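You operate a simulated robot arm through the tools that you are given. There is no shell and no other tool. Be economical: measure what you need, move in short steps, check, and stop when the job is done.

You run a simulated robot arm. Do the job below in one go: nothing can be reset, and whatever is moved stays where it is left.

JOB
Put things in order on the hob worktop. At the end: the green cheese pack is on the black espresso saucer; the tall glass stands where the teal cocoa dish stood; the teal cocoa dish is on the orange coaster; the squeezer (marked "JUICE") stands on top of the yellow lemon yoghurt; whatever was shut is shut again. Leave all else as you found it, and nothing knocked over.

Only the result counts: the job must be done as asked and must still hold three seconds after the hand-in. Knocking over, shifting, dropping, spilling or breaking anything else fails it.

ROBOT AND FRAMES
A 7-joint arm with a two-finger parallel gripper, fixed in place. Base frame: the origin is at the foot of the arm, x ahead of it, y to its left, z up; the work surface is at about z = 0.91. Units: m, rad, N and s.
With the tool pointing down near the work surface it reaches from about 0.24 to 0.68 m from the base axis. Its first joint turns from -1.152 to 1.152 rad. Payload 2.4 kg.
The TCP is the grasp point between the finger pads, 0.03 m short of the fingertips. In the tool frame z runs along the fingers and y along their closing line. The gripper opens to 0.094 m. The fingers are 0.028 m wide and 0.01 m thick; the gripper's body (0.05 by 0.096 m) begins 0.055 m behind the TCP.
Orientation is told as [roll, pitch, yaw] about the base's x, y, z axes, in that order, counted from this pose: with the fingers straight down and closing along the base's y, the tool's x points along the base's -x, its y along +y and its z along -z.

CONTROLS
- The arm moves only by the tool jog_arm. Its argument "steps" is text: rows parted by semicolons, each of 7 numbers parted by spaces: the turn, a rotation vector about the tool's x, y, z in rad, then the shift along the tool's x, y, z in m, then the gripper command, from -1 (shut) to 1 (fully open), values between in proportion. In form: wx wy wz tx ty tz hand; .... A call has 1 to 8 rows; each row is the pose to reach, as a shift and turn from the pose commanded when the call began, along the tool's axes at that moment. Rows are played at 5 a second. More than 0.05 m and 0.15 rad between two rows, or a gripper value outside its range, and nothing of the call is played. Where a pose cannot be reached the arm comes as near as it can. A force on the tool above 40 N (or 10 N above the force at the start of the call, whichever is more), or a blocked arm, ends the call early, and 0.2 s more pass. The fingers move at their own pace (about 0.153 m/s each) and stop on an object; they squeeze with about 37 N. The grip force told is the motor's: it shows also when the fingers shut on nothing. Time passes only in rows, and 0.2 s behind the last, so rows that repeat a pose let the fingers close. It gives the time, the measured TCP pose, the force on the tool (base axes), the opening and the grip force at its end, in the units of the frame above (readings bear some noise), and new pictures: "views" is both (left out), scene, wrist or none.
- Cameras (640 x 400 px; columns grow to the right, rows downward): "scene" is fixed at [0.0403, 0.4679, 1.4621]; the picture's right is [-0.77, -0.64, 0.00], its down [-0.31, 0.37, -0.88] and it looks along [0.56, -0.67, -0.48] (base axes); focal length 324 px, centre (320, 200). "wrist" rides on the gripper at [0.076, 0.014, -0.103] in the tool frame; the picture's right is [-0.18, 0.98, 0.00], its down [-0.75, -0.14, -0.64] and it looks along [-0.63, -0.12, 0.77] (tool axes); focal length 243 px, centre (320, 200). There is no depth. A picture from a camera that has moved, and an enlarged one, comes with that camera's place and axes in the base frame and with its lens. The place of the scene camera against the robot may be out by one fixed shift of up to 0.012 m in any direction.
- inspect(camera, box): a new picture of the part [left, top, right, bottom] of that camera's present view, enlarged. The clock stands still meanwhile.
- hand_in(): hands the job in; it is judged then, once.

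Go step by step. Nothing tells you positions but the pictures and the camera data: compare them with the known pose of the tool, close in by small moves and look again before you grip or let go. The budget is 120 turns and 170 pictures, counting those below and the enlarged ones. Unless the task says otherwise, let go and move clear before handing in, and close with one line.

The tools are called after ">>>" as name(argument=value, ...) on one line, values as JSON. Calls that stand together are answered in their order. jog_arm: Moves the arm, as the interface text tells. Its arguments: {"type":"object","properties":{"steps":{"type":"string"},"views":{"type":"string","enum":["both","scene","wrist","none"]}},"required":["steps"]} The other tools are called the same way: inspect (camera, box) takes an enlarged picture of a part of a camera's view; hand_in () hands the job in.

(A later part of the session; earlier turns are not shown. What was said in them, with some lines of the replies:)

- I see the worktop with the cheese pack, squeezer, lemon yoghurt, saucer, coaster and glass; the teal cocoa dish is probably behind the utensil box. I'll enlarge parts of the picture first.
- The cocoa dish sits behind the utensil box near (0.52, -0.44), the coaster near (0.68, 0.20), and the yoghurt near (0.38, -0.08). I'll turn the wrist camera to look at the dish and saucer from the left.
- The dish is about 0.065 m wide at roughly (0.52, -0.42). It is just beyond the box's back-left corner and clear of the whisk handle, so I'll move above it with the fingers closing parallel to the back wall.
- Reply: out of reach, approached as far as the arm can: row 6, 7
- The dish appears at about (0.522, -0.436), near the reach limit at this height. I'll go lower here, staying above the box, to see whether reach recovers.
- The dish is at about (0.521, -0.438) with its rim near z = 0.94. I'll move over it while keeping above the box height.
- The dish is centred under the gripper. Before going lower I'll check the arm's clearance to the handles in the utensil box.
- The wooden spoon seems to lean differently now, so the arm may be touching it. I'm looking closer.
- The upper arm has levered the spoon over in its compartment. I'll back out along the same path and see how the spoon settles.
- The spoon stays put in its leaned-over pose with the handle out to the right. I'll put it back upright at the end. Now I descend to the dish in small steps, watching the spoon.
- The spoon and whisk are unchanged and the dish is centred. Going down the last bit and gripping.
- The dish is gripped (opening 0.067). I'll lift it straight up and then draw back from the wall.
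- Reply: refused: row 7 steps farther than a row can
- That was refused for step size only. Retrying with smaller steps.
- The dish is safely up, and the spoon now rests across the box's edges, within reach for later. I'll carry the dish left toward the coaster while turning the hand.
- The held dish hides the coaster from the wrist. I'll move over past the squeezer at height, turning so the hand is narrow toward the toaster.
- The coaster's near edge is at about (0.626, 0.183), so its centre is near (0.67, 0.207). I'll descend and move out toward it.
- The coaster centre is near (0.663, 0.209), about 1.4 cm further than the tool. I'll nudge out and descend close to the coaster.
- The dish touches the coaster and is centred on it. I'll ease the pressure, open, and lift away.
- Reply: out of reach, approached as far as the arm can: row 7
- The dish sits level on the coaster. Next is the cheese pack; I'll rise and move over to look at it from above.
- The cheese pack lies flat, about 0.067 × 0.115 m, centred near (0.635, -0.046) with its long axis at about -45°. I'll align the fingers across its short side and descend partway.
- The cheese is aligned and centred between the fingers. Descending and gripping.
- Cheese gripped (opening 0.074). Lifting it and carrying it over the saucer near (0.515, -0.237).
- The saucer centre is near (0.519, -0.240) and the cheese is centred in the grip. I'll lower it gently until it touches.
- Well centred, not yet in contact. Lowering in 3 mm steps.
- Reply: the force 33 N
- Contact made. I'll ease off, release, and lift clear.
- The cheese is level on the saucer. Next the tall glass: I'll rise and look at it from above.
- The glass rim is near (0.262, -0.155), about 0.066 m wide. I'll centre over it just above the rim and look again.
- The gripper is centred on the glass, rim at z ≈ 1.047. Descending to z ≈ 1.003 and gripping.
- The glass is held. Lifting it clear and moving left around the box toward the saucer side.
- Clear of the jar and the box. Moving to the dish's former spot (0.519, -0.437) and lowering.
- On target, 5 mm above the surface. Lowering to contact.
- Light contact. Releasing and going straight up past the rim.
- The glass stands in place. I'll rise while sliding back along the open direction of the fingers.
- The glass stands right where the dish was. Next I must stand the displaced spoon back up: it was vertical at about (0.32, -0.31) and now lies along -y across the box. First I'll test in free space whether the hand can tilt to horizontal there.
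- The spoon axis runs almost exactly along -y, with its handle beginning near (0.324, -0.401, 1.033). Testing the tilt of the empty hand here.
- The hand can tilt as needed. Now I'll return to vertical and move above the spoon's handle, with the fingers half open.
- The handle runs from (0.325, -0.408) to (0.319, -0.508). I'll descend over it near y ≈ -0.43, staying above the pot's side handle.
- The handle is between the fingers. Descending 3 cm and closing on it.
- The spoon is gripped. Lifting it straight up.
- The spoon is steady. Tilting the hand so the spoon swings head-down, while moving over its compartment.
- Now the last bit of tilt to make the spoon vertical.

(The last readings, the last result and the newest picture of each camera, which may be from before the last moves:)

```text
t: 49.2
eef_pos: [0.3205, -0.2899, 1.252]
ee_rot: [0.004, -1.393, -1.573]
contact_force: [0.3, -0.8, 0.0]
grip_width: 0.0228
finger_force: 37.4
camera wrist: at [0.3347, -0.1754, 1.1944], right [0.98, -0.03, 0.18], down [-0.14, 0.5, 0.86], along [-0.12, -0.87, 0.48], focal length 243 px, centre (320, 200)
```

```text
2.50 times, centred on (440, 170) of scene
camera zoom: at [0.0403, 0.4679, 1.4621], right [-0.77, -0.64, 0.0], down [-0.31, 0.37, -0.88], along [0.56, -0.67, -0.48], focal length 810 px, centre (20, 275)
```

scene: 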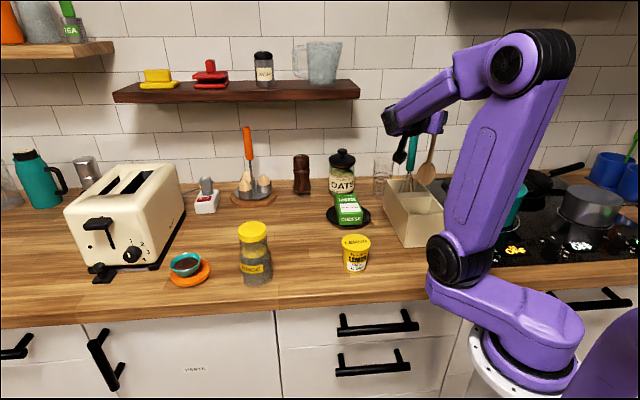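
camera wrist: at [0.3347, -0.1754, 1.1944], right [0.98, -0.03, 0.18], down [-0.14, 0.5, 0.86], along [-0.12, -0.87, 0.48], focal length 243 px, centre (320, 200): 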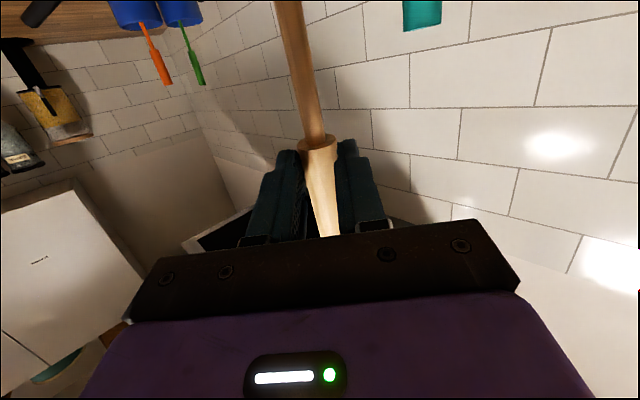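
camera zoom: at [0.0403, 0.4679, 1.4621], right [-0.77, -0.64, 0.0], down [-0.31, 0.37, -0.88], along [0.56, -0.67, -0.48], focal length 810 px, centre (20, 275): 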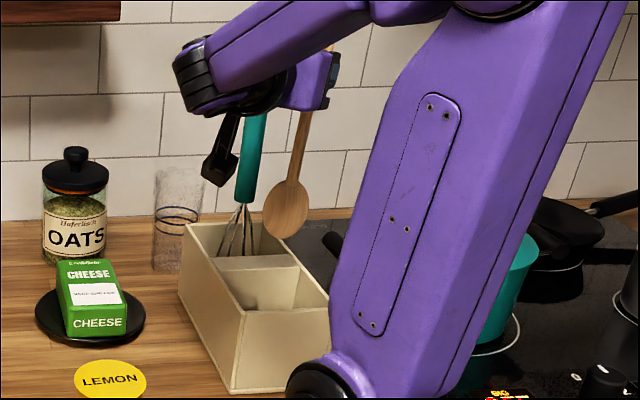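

The spoon hangs vertical over its compartment at about (0.32, -0.307). Lowering it in.

>>> jog_arm(steps="0 -0.02 0 0.034 0.001 0.008 -1; 0 -0.02 0 0.068 0.001 0.014 -1; 0 -0.02 0 0.102 0.001 0.02 -1; 0 -0.02 0 0.1328 0.001 0.026 -1")

>>> inspect(camera="scene", box=[370, 110, 510, 270])

```text
t: 50.2
eef_pos: [0.3198, -0.2927, 1.1149]
ee_rot: [0.0, -1.408, -1.57]
contact_force: [-0.7, 0.5, -0.3]
grip_width: 0.0226
finger_force: 36.6
camera wrist: at [0.3338, -0.1781, 1.0559], right [0.98, -0.03, 0.18], down [-0.14, 0.51, 0.85], along [-0.12, -0.86, 0.5], focal length 243 px, centre (320, 200)
```

scene: 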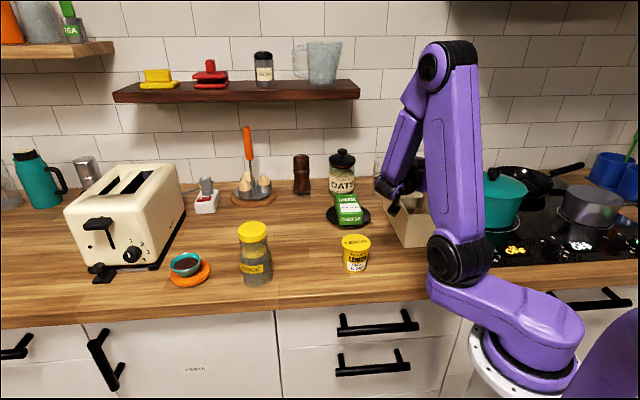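
wrist: 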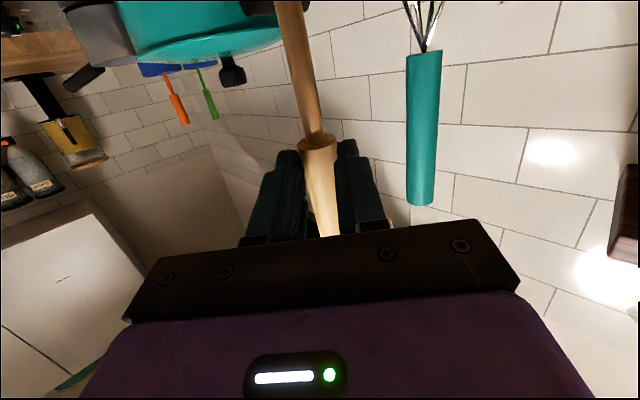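

```text
2.50 times, centred on (440, 190) of scene
camera zoom: at [0.0403, 0.4679, 1.4621], right [-0.77, -0.64, 0.0], down [-0.31, 0.37, -0.88], along [0.56, -0.67, -0.48], focal length 810 px, centre (20, 225)
```

zoom: 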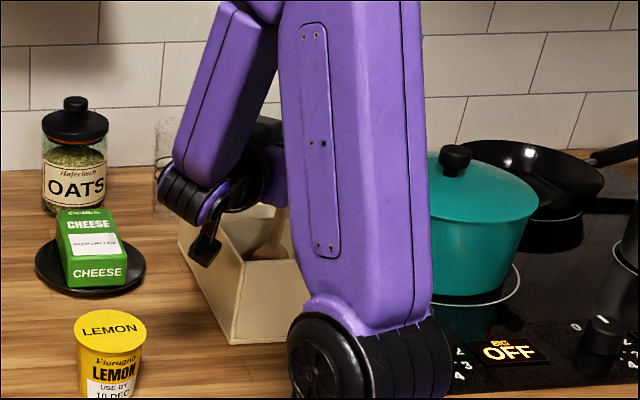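

The head is inside the front compartment. Lowering in small steps until it touches the floor.

>>> jog_arm(steps="0 0 0 0.0039 0 0.0006 -1; 0 0 0 0.0079 0 0.0013 -1; 0 0 0 0.0118 0 0.0019 -1; 0 0 0 0.0148 0 0.0024 -1; 0 0 0 0.0178 0 0.0029 -1", views="none")

```text
t: 51.4
eef_pos: [0.3214, -0.2928, 1.0978]
ee_rot: [0.006, -1.413, -1.576]
contact_force: [-0.1, 0.2, 5.4]
grip_width: 0.0227
finger_force: 37.3
```

>>> jog_arm(steps="0 0 0 0.0015 0 0.0002 -1; 0 0 0 0.003 0 0.0005 -1", views="none")

```text
t: 52.0
eef_pos: [0.322, -0.2925, 1.098]
ee_rot: [0.023, -1.42, -1.592]
contact_force: [0.8, 3.0, 28.4]
grip_width: 0.0227
finger_force: 37.2
```

It's on the floor of the box. Easing the pressure, then opening slowly and looking.

>>> jog_arm(steps="0 0 0 -0.0035 0 -0.0005 -1; 0 0 0 -0.0035 0 -0.0005 -1; 0 0 0 -0.0035 0 -0.0005 -0.4; 0 0 0 -0.0035 0 -0.0005 -0.2; 0 0 0 -0.0035 0 -0.0005 0.0; 0 0 0 -0.0035 0 -0.0005 0.0")

>>> inspect(camera="wrist", box=[220, 0, 440, 240])

```text
t: 53.4
eef_pos: [0.3209, -0.292, 1.0989]
ee_rot: [-0.002, -1.41, -1.569]
contact_force: [-0.2, -0.3, -0.1]
grip_width: 0.047
finger_force: 0.1
camera wrist: at [0.335, -0.1785, 1.0391], right [0.98, -0.03, 0.18], down [-0.14, 0.51, 0.85], along [-0.12, -0.86, 0.5], focal length 243 px, centre (320, 200)
```

scene: 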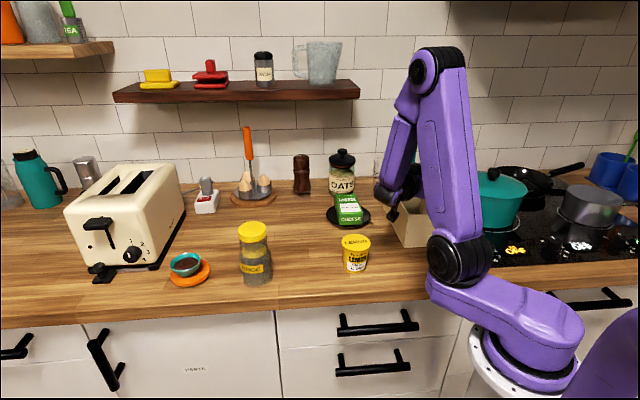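
wrist: 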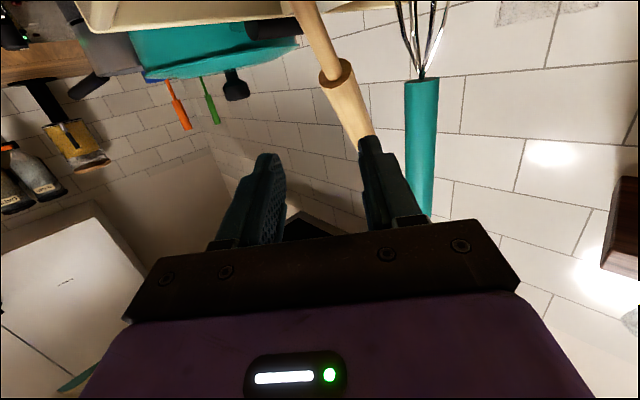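

```text
1.67 times, centred on (330, 120) of wrist
camera zoom: at [0.335, -0.1785, 1.0391], right [0.98, -0.03, 0.18], down [-0.14, 0.51, 0.85], along [-0.12, -0.86, 0.5], focal length 404 px, centre (303, 333)
```

zoom: 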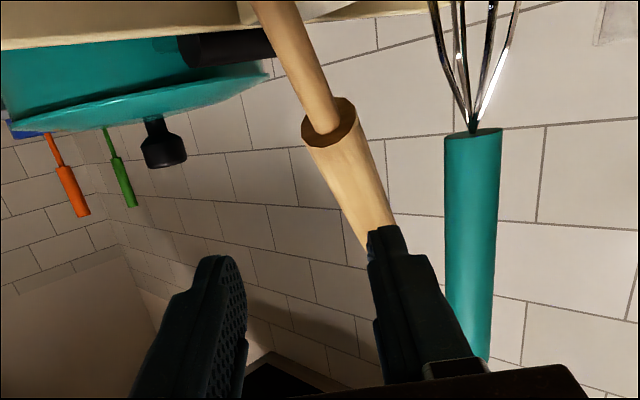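

The spoon leaned over away from the fingers after release. I'll retreat the hand slightly and see how it rests before regripping.

>>> jog_arm(steps="0 0 0 0 -0.004 -0.006 0.0; 0 0 0 0 -0.006 -0.02 0.0; 0 0 0 0 -0.006 -0.035 0.0", views="both")

```text
t: 54.2
eef_pos: [0.315, -0.258, 1.1033]
ee_rot: [0.001, -1.409, -1.568]
contact_force: [0.7, -0.6, -0.1]
grip_width: 0.0471
finger_force: 0.0
camera wrist: at [0.3289, -0.1439, 1.0444], right [0.98, -0.03, 0.18], down [-0.14, 0.51, 0.85], along [-0.12, -0.86, 0.5], focal length 243 px, centre (320, 200)
```

scene: 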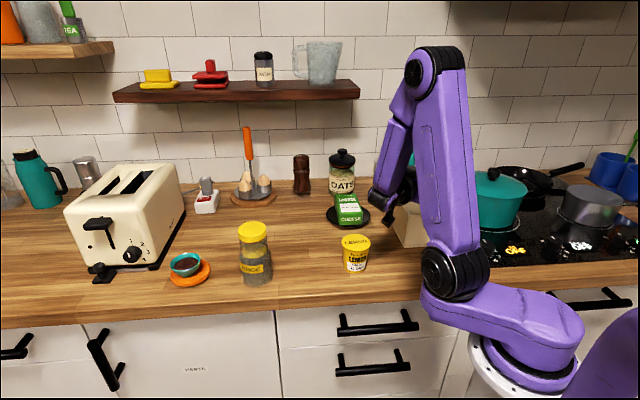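
wrist: 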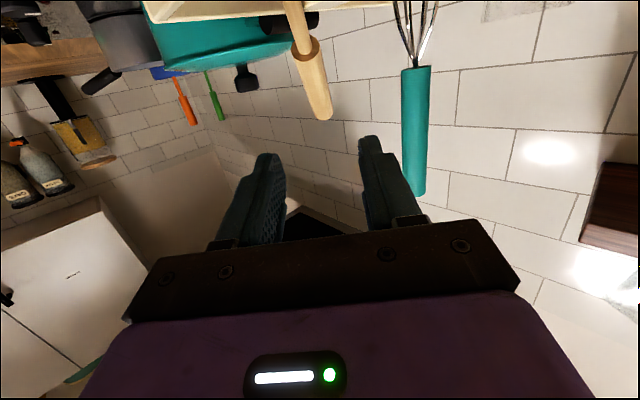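

The spoon now leans back toward the pot at roughly 45°, with its head still in the compartment. I'll rise and look down to measure it.

>>> jog_arm(steps="0 0 0 -0.03 0 -0.002 0.2; 0 0.15 0 -0.06 0 -0.002 0.2; 0 0.3 0 -0.085 0 -0.002 0.2; 0 0.45 0 -0.105 0 -0.001 0.2; 0 0.6 0 -0.12 0 -0.001 0.2; 0 0.75 0 -0.1315 0 -0.001 0.2")

>>> inspect(camera="wrist", box=[220, 0, 440, 240])

>>> inspect(camera="scene", box=[370, 110, 510, 270])

```text
t: 55.6
eef_pos: [0.3153, -0.2787, 1.2343]
ee_rot: [0.002, -0.659, -1.567]
contact_force: [-0.3, -0.7, 0.5]
grip_width: 0.0563
finger_force: 0.1
camera wrist: at [0.3295, -0.154, 1.2683], right [0.98, -0.14, 0.11], down [-0.14, -0.2, 0.97], along [-0.12, -0.97, -0.22], focal length 243 px, centre (320, 200)
```

scene: 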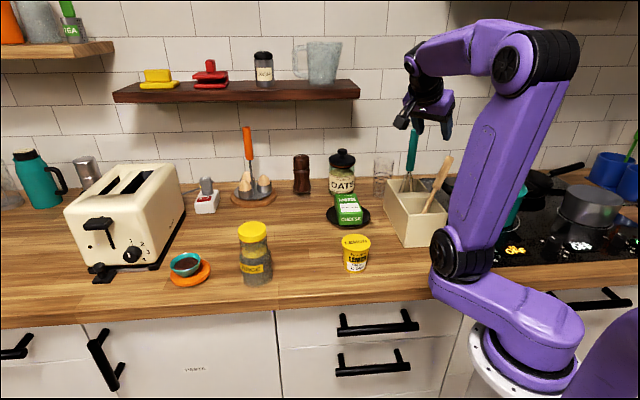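
wrist: 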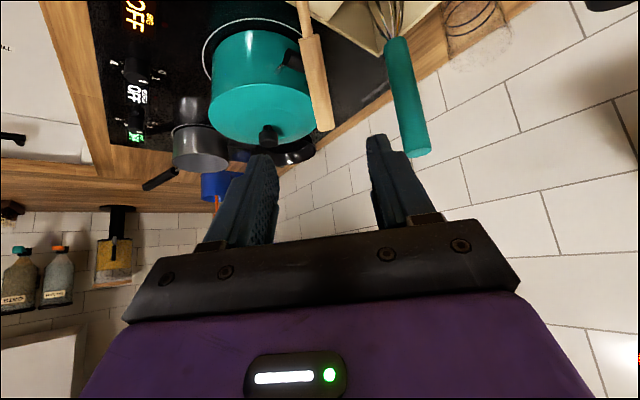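

```text
1.67 times, centred on (330, 120) of wrist
camera zoom: at [0.3295, -0.154, 1.2683], right [0.98, -0.14, 0.11], down [-0.14, -0.2, 0.97], along [-0.12, -0.97, -0.22], focal length 404 px, centre (303, 333)
```

zoom: 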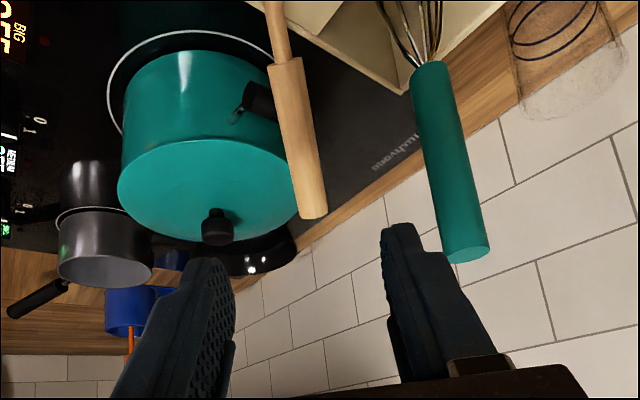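

```text
2.50 times, centred on (440, 190) of scene
camera zoom: at [0.0403, 0.4679, 1.4621], right [-0.77, -0.64, 0.0], down [-0.31, 0.37, -0.88], along [0.56, -0.67, -0.48], focal length 810 px, centre (20, 225)
```

zoom: 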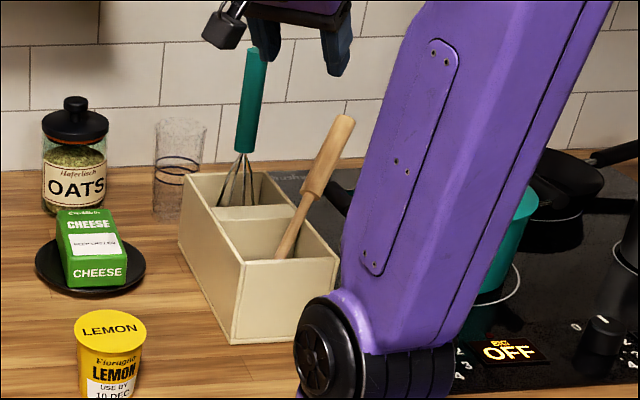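

The spoon leans about 49° with its handle from (0.311, -0.373, 1.037) to (0.311, -0.452, 1.105). I'll regrip the handle perpendicular to it and stand it up again more carefully.

>>> jog_arm(steps="0 -0.01 0 0.006 -0.002 0.035 0.2; 0 -0.02 0 0.012 -0.004 0.075 0.2; 0 -0.035 0 0.017 -0.004 0.115 0.2; 0 -0.045 0 0.017 -0.004 0.155 0.2", views="wrist")

```text
t: 56.6
eef_pos: [0.3114, -0.361, 1.0972]
ee_rot: [0.001, -0.705, -1.568]
contact_force: [0.2, 0.3, 1.0]
grip_width: 0.0563
finger_force: 0.1
camera wrist: at [0.3255, -0.2356, 1.1264], right [0.98, -0.14, 0.12], down [-0.14, -0.16, 0.98], along [-0.12, -0.98, -0.18], focal length 243 px, centre (320, 200)
```

wrist: 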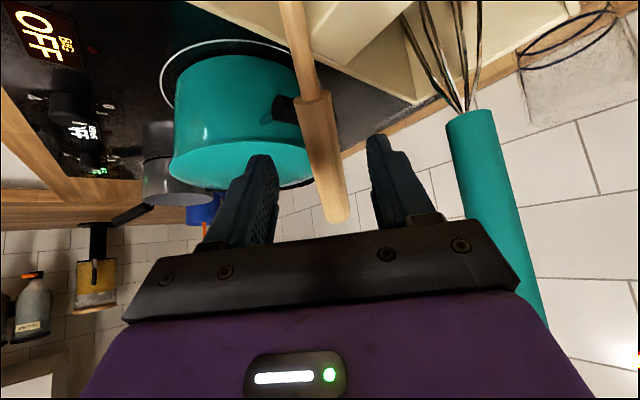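

Aligned. Moving in the last 4 cm and gripping.

>>> jog_arm(steps="0 0 0 0 0.001 0.02 0.2; 0 0 0 0 0.001 0.04 0.2; 0 0 0 0 0.001 0.04 -0.3; 0 0 0 0 0.001 0.04 -1; 0 0 0 0 0.001 0.04 -1", views="wrist")

```text
t: 57.8
eef_pos: [0.3116, -0.388, 1.0683]
ee_rot: [-0.003, -0.704, -1.567]
contact_force: [-2.6, -0.4, 0.0]
grip_width: 0.0231
finger_force: 37.2
camera wrist: at [0.3258, -0.2613, 1.0971], right [0.98, -0.14, 0.12], down [-0.14, -0.16, 0.98], along [-0.12, -0.98, -0.17], focal length 243 px, centre (320, 200)
```

wrist: 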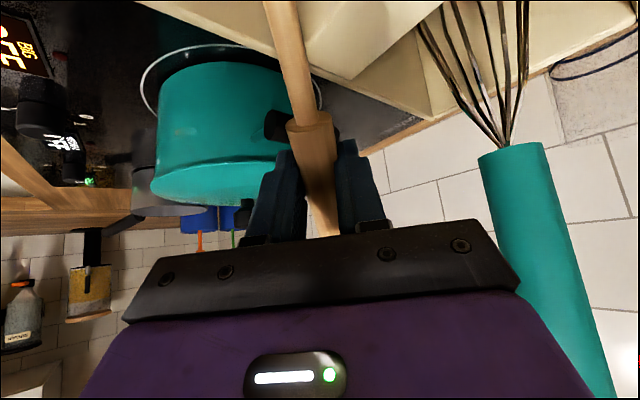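

Spoon regripped. Lifting it out and turning it upright over the compartment.

>>> jog_arm(steps="0 0 0 -0.0259 0 -0.0305 -1; 0 0 0 -0.055 0.002 -0.0648 -1; 0 -0.15 0 -0.0657 0.004 -0.1082 -1; 0 -0.3 0 -0.0725 0.006 -0.1548 -1; 0 -0.45 0 -0.0535 0.008 -0.171 -1; 0 -0.6 0 -0.035 0.01 -0.1866 -1; 0 -0.75 0 -0.035 0.01 -0.1866 -1; 0 -0.84 0 -0.035 0.01 -0.1866 -1", views="wrist")

>>> inspect(camera="scene", box=[385, 110, 465, 190])

```text
t: 59.6
eef_pos: [0.3222, -0.29, 1.2359]
ee_rot: [0.02, -1.548, -1.587]
contact_force: [-0.4, -0.2, 0.1]
grip_width: 0.0225
finger_force: 36.9
camera wrist: at [0.3368, -0.1858, 1.1616], right [0.98, 0.0, 0.18], down [-0.14, 0.62, 0.77], along [-0.12, -0.78, 0.61], focal length 243 px, centre (320, 200)
```

wrist: 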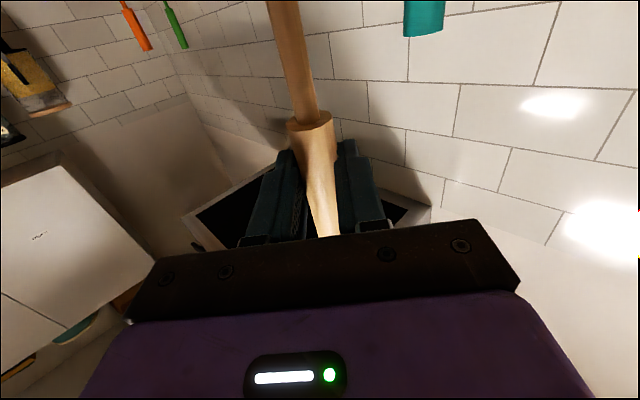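

```text
5.00 times, centred on (425, 150) of scene
camera zoom: at [0.0403, 0.4679, 1.4621], right [-0.77, -0.64, 0.0], down [-0.31, 0.37, -0.88], along [0.56, -0.67, -0.48], focal length 1620 px, centre (-205, 450)
```

zoom: 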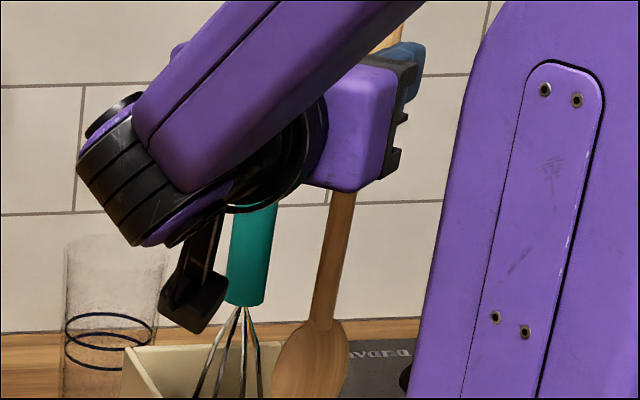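

The spoon is vertical within about 1°. Lowering it to the compartment floor again.

>>> jog_arm(steps="0 -0.012 0 0.04 0 0.003 -1; 0 -0.012 0 0.08 0 0.005 -1; 0 -0.012 0 0.115 0 0.006 -1; 0 -0.012 0 0.12 0 0.006 -1; 0 -0.012 0 0.123 0 0.006 -1; 0 -0.012 0 0.126 0 0.006 -1", views="none")

```text
t: 61.0
eef_pos: [0.3242, -0.294, 1.1125]
ee_rot: [1.196, -1.565, -2.762]
contact_force: [0.4, 5.9, 30.4]
grip_width: 0.0224
finger_force: 37.3
```

Contact reached. Easing to a light touch.

>>> jog_arm(steps="0 0 0 -0.0015 0 0 -1; 0 0 0 -0.0025 0 0 -1; 0 0 0 -0.0025 0 0 -1", views="wrist")

```text
t: 61.8
eef_pos: [0.3227, -0.2948, 1.1112]
ee_rot: [0.104, -1.563, -1.673]
contact_force: [1.9, -3.2, 18.1]
grip_width: 0.0226
finger_force: 37.1
camera wrist: at [0.3371, -0.1904, 1.0369], right [0.98, 0.0, 0.18], down [-0.14, 0.64, 0.76], along [-0.12, -0.77, 0.63], focal length 243 px, centre (320, 200)
```

wrist: 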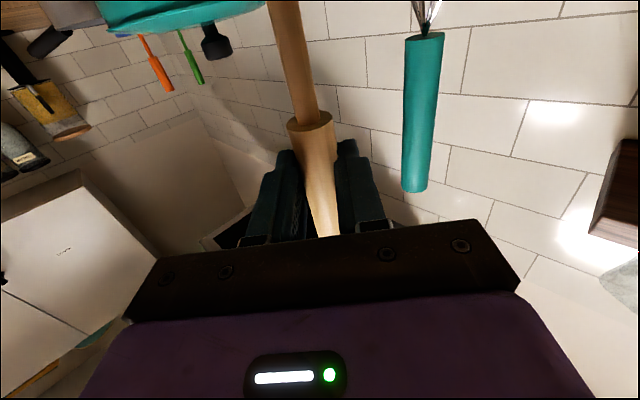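

>>> jog_arm(steps="0 0 0 -0.0015 0 0 -1; 0 0 0 -0.0015 0 0 -1; 0 0 0 -0.0015 0 0 -0.5; 0 0 0 -0.0015 0 0 -0.48; 0 0 0 -0.0015 0 0 -0.46; 0 0 0 -0.0015 0 0 -0.44; 0 0 0 -0.0015 0 0 -0.42; 0 0 0 -0.0015 0 0 -0.4", views="wrist")

```text
t: 63.6
eef_pos: [0.323, -0.2942, 1.114]
ee_rot: [0.005, -1.557, -1.575]
contact_force: [-0.1, 0.0, 0.1]
grip_width: 0.0279
finger_force: 0.1
camera wrist: at [0.3372, -0.1901, 1.0384], right [0.98, 0.0, 0.18], down [-0.14, 0.63, 0.76], along [-0.12, -0.78, 0.62], focal length 243 px, centre (320, 200)
```

wrist: 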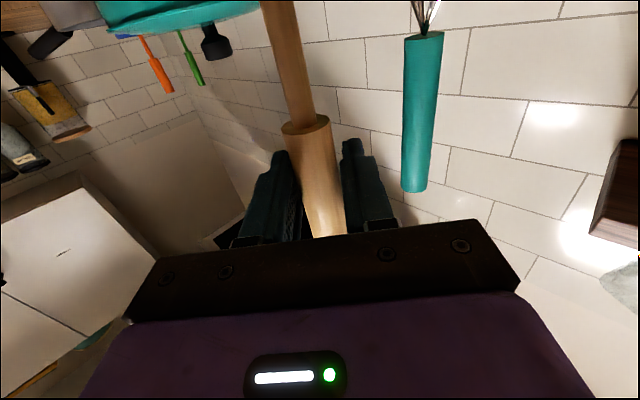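

The spoon is still upright with a small gap. Opening a bit more and checking again.

>>> jog_arm(steps="0 0 0 0 0 0 -0.36; 0 0 0 0 0 0 -0.32; 0 0 0 0 0 0 -0.28; 0 0 0 0 0 0 -0.2; 0 0 0 0 0 0 -0.2", views="wrist")

```text
t: 64.8
eef_pos: [0.3221, -0.2942, 1.1146]
ee_rot: [0.002, -1.557, -1.572]
contact_force: [0.5, 0.0, -0.1]
grip_width: 0.0378
finger_force: 0.0
camera wrist: at [0.3372, -0.1901, 1.0384], right [0.98, 0.0, 0.18], down [-0.14, 0.63, 0.76], along [-0.12, -0.78, 0.62], focal length 243 px, centre (320, 200)
```

wrist: 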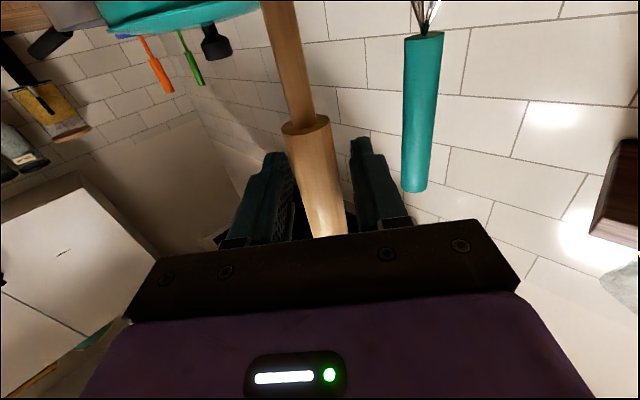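

It stands on its own. Opening wider and withdrawing straight back, slowly.

>>> jog_arm(steps="0 0 0 0 0 0 0.0; 0 0 0 0 0 0 0.2; 0 0 0 0 0 -0.01 0.2; 0 0 0 0 0 -0.025 0.2; 0 0 0 0 0 -0.045 0.2; 0 0 0 0 0 -0.07 0.2; 0 0 0 0 0 -0.1 0.2", views="wrist")

```text
t: 66.4
eef_pos: [0.3225, -0.1949, 1.1127]
ee_rot: [-0.043, -1.556, -1.526]
contact_force: [0.8, -0.1, -0.2]
grip_width: 0.0564
finger_force: 0.2
camera wrist: at [0.3365, -0.0904, 1.0392], right [0.98, 0.0, 0.18], down [-0.14, 0.63, 0.76], along [-0.12, -0.78, 0.62], focal length 243 px, centre (320, 200)
```

wrist: 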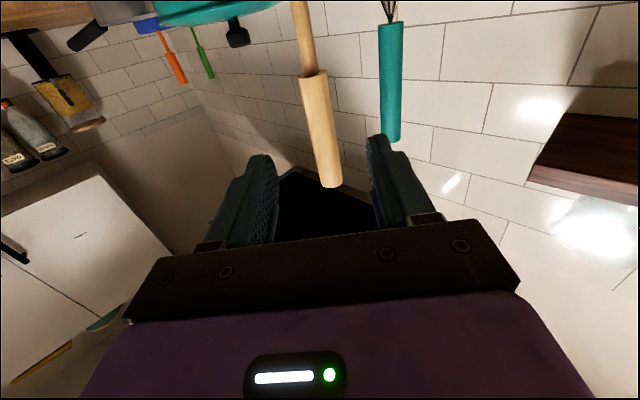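

The spoon stands upright alone in its compartment. Rising and turning the hand back toward vertical.

>>> jog_arm(steps="0 0 0 -0.045 0 -0.005 0.2; 0 0 0 -0.09 0 -0.01 0.2; 0 0.15 0 -0.13 0.01 -0.02 0.2; 0 0.3 0 -0.14 0.03 -0.035 0.2; 0 0.45 0 -0.14 0.05 -0.05 0.2; 0 0.6 0 -0.14 0.07 -0.065 0.2; 0 0.75 0 -0.14 0.09 -0.08 0.2; 0 0.9 0 -0.14 0.11 -0.1 0.2", views="none")

>>> inspect(camera="scene", box=[340, 110, 500, 270])

```text
t: 68.2
eef_pos: [0.4331, -0.0938, 1.2562]
ee_rot: [0.0, -0.654, -1.565]
contact_force: [0.3, -1.0, -1.0]
grip_width: 0.0568
finger_force: 0.1
```

```text
2.50 times, centred on (420, 190) of scene
camera zoom: at [0.0403, 0.4679, 1.4621], right [-0.77, -0.64, 0.0], down [-0.31, 0.37, -0.88], along [0.56, -0.67, -0.48], focal length 810 px, centre (70, 225)
```

zoom: 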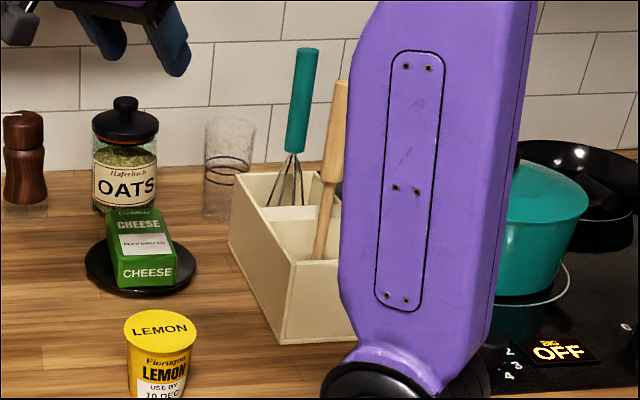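

The spoon is back upright where it was, and the box, whisk and glass look right. Now the squeezer: levelling the hand and moving toward it.

>>> jog_arm(steps="0 0.13 0 0.026 0.0134 -0.0134 0.2; 0 0.26 0 0.052 0.0268 -0.0268 0.2; 0 0.39 0 0.078 0.04 -0.04 0.2; 0 0.52 0 0.104 0.0536 -0.0536 0.2; 0 0.654 0 0.13 0.067 -0.067 0.2", views="none")

>>> jog_arm(steps="0 0 -0.15 0 0 0 0.6; 0 0 -0.3 0 0 0 1; 0 0 -0.45 0 0 0 1; 0 0 -0.6 0 0 0 1; 0 0 -0.75 0 0 0 1; 0 0 -0.9 0 0 0 1; 0 0 -1.05 0 0 0 1; 0 0 -1.2 0 0 0 1", views="both")

```text
t: 69.4
eef_pos: [0.4991, 0.049, 1.2282]
ee_rot: [0.001, -0.001, -1.569]
contact_force: [0.0, -0.2, 0.5]
grip_width: 0.0564
finger_force: 0.0
```

```text
t: 71.2
eef_pos: [0.4992, 0.048, 1.2299]
ee_rot: [-0.003, -0.002, -0.365]
contact_force: [-0.5, 0.5, -0.1]
grip_width: 0.0936
finger_force: 0.0
camera wrist: at [0.4331, 0.09, 1.3322], right [0.52, 0.85, 0.0], down [0.65, -0.4, 0.64], along [0.55, -0.34, -0.77], focal length 243 px, centre (320, 200)
```

scene: 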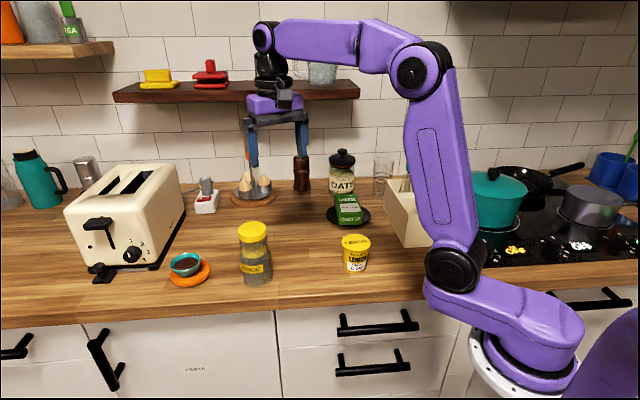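
wrist: 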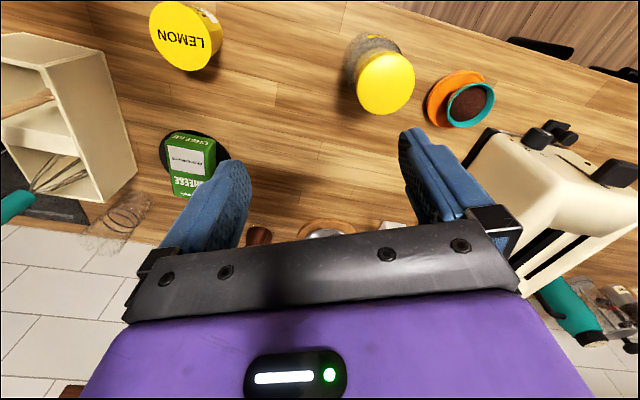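

The squeezer's lid is at about (0.533, 0.111) and the yoghurt lid at about (0.382, -0.068). Moving above the squeezer.

>>> jog_arm(steps="0 0 0 -0.003 0.024 0.03 1; 0 0 0 -0.006 0.048 0.06 1; 0 0 0 -0.0093 0.071 0.09 1", views="wrist")

>>> inspect(camera="scene", box=[200, 180, 310, 290])

```text
t: 72.0
eef_pos: [0.5331, 0.1109, 1.1378]
ee_rot: [-0.005, -0.003, -0.37]
contact_force: [0.2, 0.6, 0.0]
grip_width: 0.094
finger_force: 0.0
camera wrist: at [0.4674, 0.1545, 1.2402], right [0.53, 0.85, 0.0], down [0.65, -0.4, 0.64], along [0.55, -0.34, -0.77], focal length 243 px, centre (320, 200)
```

wrist: 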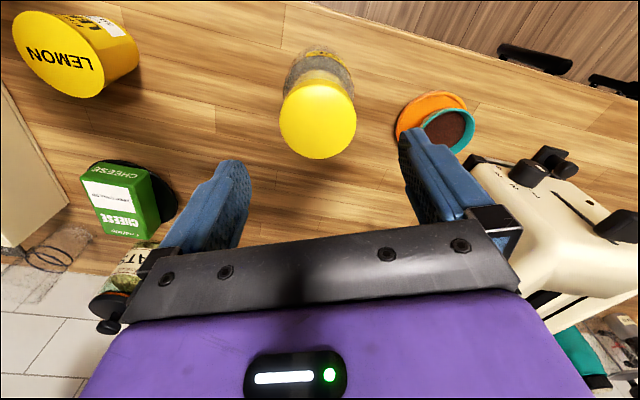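

```text
3.64 times, centred on (255, 235) of scene
camera zoom: at [0.0404, 0.4679, 1.4621], right [-0.77, -0.64, 0.0], down [-0.31, 0.37, -0.88], along [0.56, -0.67, -0.48], focal length 1178 px, centre (556, 73)
```

zoom: 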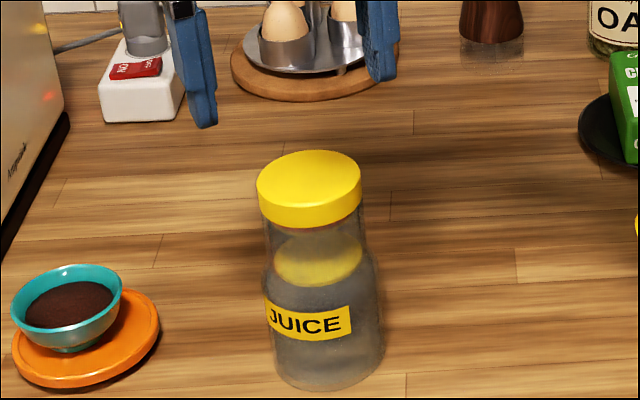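

Centred over the lid (top at z ≈ 1.044). Descending to z ≈ 1.02 and gripping.

>>> jog_arm(steps="0 0 0 0 0 0.045 1; 0 0 0 0 0 0.09 1; 0 0 0 0 0 0.117 1; 0 0 0 0 0 0.117 0.5; 0 0 0 0 0 0.117 -1; 0 0 0 0 0 0.117 -1; 0 0 0 0 0 0.117 -1", views="none")

>>> jog_arm(steps="0 0 0 0 0 -0.01 -1; 0 0 0 0 0 -0.03 -1", views="none")

>>> inspect(camera="scene", box=[200, 180, 310, 290])

```text
t: 73.6
eef_pos: [0.5313, 0.1099, 1.0238]
ee_rot: [-0.004, -0.003, -0.37]
contact_force: [0.3, 1.4, -0.3]
grip_width: 0.0625
finger_force: 37.2
```

```text
t: 74.2
eef_pos: [0.5304, 0.1113, 1.0535]
ee_rot: [-0.003, 0.0, -0.371]
contact_force: [0.3, 0.2, -3.0]
grip_width: 0.0623
finger_force: 36.4
```

```text
3.64 times, centred on (255, 235) of scene
camera zoom: at [0.0404, 0.4679, 1.4621], right [-0.77, -0.64, 0.0], down [-0.31, 0.37, -0.88], along [0.56, -0.67, -0.48], focal length 1178 px, centre (556, 73)
```

zoom: 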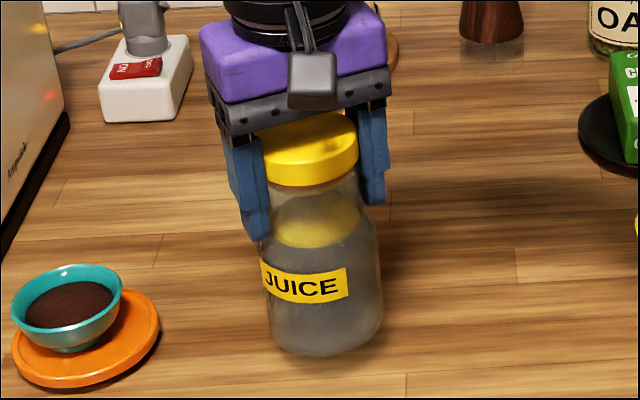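

The squeezer lifts as one piece. Raising it and carrying it near the yoghurt, then measuring the yoghurt once more.

>>> jog_arm(steps="0 0 0 0 0 -0.04 -1; 0 0 0 0 0 -0.08 -1; 0 0 0 0.015 -0.03 -0.105 -1; 0 0 0 0.03 -0.06 -0.12 -1; 0 0 0 0.045 -0.09 -0.127 -1; 0 0 0 0.06 -0.121 -0.127 -1", views="none")

>>> inspect(camera="wrist", box=[130, 0, 410, 230])

```text
t: 75.6
eef_pos: [0.4314, 0.0188, 1.1805]
ee_rot: [-0.004, -0.003, -0.37]
contact_force: [0.8, 0.4, -2.2]
grip_width: 0.062
finger_force: 37.2
```

```text
1.74 times, centred on (270, 115) of wrist
camera zoom: at [0.3656, 0.0607, 1.2833], right [0.53, 0.85, 0.0], down [0.65, -0.4, 0.64], along [0.55, -0.34, -0.77], focal length 422 px, centre (407, 348)
```

zoom: 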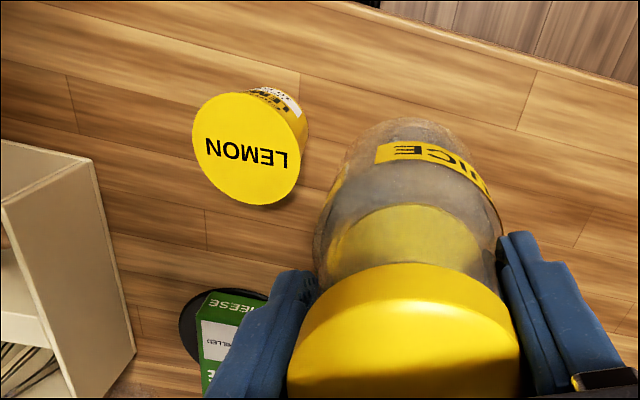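

The yoghurt lid is confirmed at (0.377, -0.072). Moving over it and lowering to about 3 cm above.

>>> jog_arm(steps="0 0 0 0.006 -0.035 0.01 -1; 0 0 0 0.012 -0.07 0.02 -1; 0 0 0 0.0179 -0.1042 0.035 -1; 0 0 0 0.0179 -0.1042 0.055 -1", views="wrist")

>>> inspect(camera="scene", box=[300, 170, 410, 280])

```text
t: 76.6
eef_pos: [0.3787, -0.0713, 1.1259]
ee_rot: [-0.004, -0.002, -0.369]
contact_force: [0.2, -0.1, -2.7]
grip_width: 0.062
finger_force: 36.9
camera wrist: at [0.3126, -0.029, 1.2276], right [0.53, 0.85, 0.0], down [0.65, -0.4, 0.64], along [0.55, -0.34, -0.77], focal length 243 px, centre (320, 200)
```

wrist: 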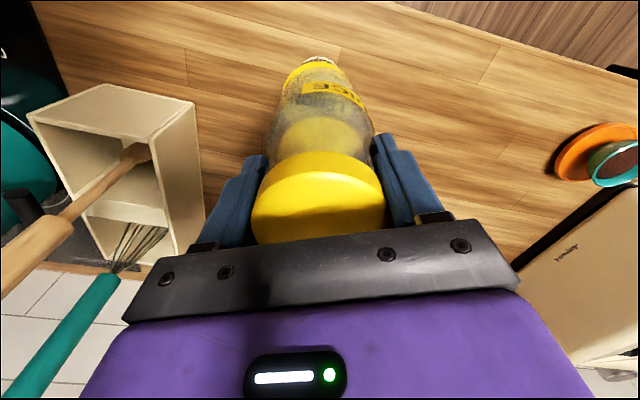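

```text
3.64 times, centred on (355, 225) of scene
camera zoom: at [0.0404, 0.4679, 1.4621], right [-0.77, -0.64, 0.0], down [-0.31, 0.37, -0.88], along [0.56, -0.67, -0.48], focal length 1178 px, centre (193, 109)
```

zoom: 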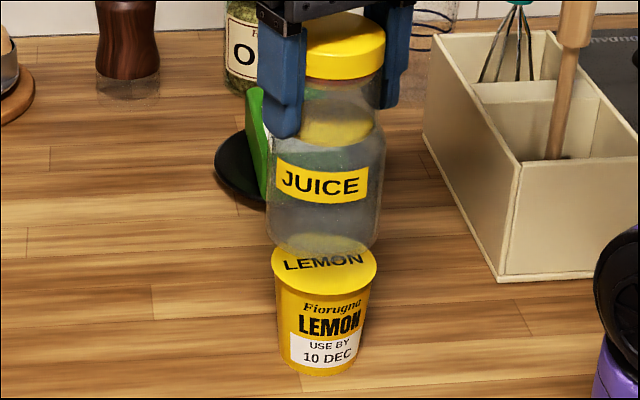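

The squeezer is right above the yoghurt. Lowering gently to contact.

>>> jog_arm(steps="0 0 0 0.001 0.001 0.015 -1; 0 0 0 0.001 0.001 0.023 -1; 0 0 0 0.001 0.001 0.026 -1; 0 0 0 0.001 0.001 0.029 -1", views="none")

```text
t: 77.6
eef_pos: [0.379, -0.0706, 1.0979]
ee_rot: [-0.002, -0.004, -0.369]
contact_force: [-4.2, 0.5, 29.0]
grip_width: 0.062
finger_force: 36.2
```

Contact. Easing the pressure and checking alignment before letting go.

>>> jog_arm(steps="0 0 0 0 0 -0.001 -1; 0 0 0 0 0 -0.002 -1; 0 0 0 0 0 -0.002 -1", views="none")

>>> inspect(camera="scene", box=[300, 170, 410, 280])

```text
t: 78.4
eef_pos: [0.3785, -0.0701, 1.0984]
ee_rot: [-0.002, -0.004, -0.369]
contact_force: [2.1, 1.7, 10.8]
grip_width: 0.0618
finger_force: 36.8
```

```text
3.64 times, centred on (355, 225) of scene
camera zoom: at [0.0403, 0.468, 1.4621], right [-0.77, -0.64, 0.0], down [-0.31, 0.37, -0.88], along [0.56, -0.67, -0.48], focal length 1178 px, centre (193, 109)
```

zoom: 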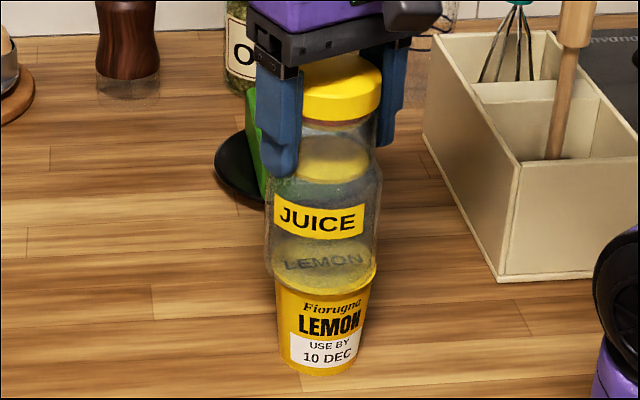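

Well stacked. Releasing slowly and going straight up.

>>> jog_arm(steps="0 0 0 0 0 -0.001 -1; 0 0 0 0 0 -0.001 0.3; 0 0 0 0 0 -0.001 0.5; 0 0 0 0 0 -0.001 0.8; 0 0 0 0 0 -0.001 0.8; 0 0 0 0 0 -0.03 0.8; 0 0 0 0 0 -0.07 0.8; 0 0 0 0 0 -0.11 0.8", views="both")

```text
t: 80.2
eef_pos: [0.3778, -0.0685, 1.207]
ee_rot: [-0.004, -0.001, -0.369]
contact_force: [0.3, -0.1, -1.1]
grip_width: 0.0845
finger_force: 0.1
camera wrist: at [0.3119, -0.0272, 1.3095], right [0.53, 0.85, 0.0], down [0.65, -0.4, 0.64], along [0.55, -0.34, -0.77], focal length 243 px, centre (320, 200)
```

scene: 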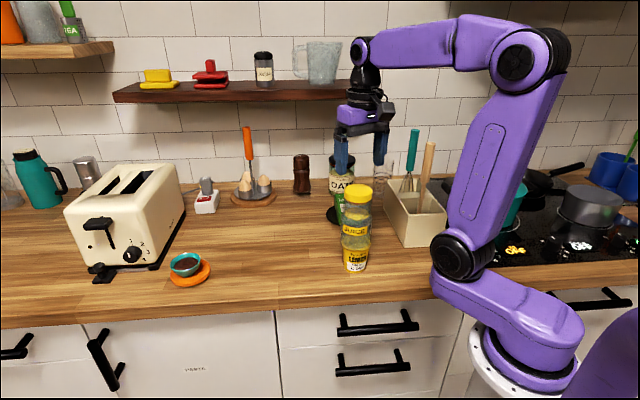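
wrist: 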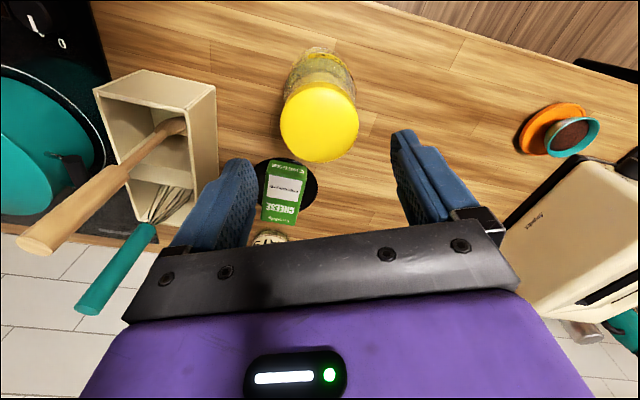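

The stack stands. Moving the arm up and clear, then a last check of the whole scene.

>>> jog_arm(steps="0 0 0 0 0 -0.03 0.8; 0 0 0 0 0.03 -0.05 0.8; 0 0 0 0 0.07 -0.06 0.8; 0 0 0 0 0.11 -0.06 0.8; 0 0 0 0 0.11 -0.06 0.8; 0 0 0 0 0.11 -0.06 0.8", views="scene")

>>> inspect(camera="scene", box=[330, 120, 470, 280])

>>> inspect(camera="scene", box=[150, 160, 310, 300])

```text
t: 81.6
eef_pos: [0.4208, 0.0348, 1.2679]
ee_rot: [-0.004, -0.001, -0.368]
contact_force: [1.3, -0.4, 0.5]
grip_width: 0.0847
finger_force: 0.2
```

scene: 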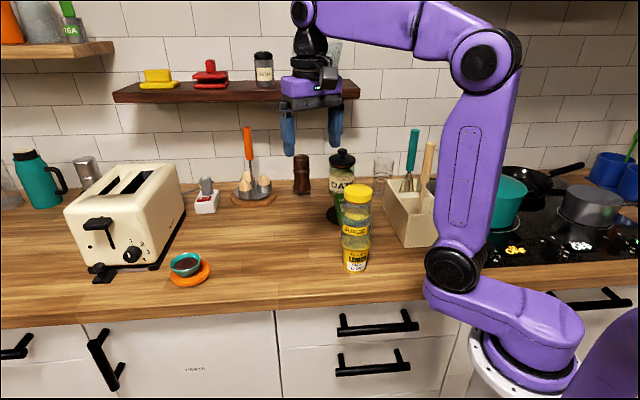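

```text
2.50 times, centred on (400, 200) of scene
camera zoom: at [0.0403, 0.4679, 1.4621], right [-0.77, -0.64, 0.0], down [-0.31, 0.37, -0.88], along [0.56, -0.67, -0.48], focal length 810 px, centre (120, 200)
```

zoom: 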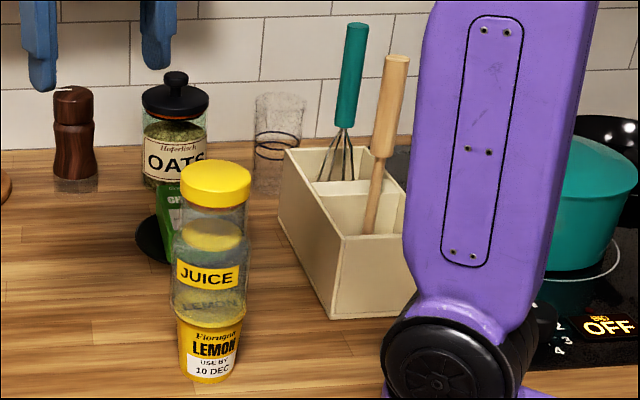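

```text
2.86 times, centred on (230, 230) of scene
camera zoom: at [0.0403, 0.4679, 1.4621], right [-0.77, -0.64, 0.0], down [-0.31, 0.37, -0.88], along [0.56, -0.67, -0.48], focal length 926 px, centre (577, 114)
```

zoom: 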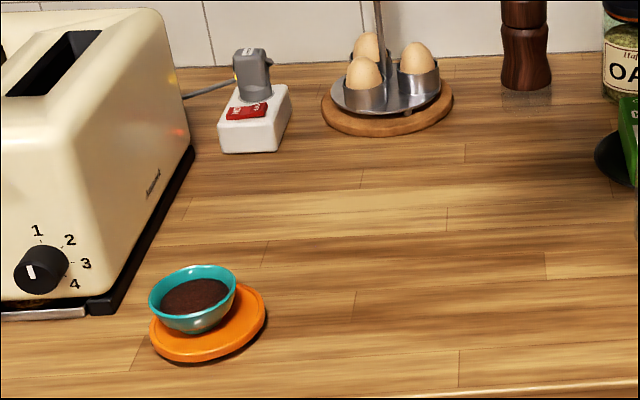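

All four placements hold, the spoon stands upright in its compartment within about 1 cm of where it was, and the arm is clear. Nothing was opened, so nothing needs shutting; handing in.

>>> hand_in()

```text
The job is handed in.
```

I handed the job in with all four items placed as asked. The arm knocked the wooden spoon over while I was reaching for the cocoa dish; I stood it back upright in its compartment, within about 1 cm of its first spot.
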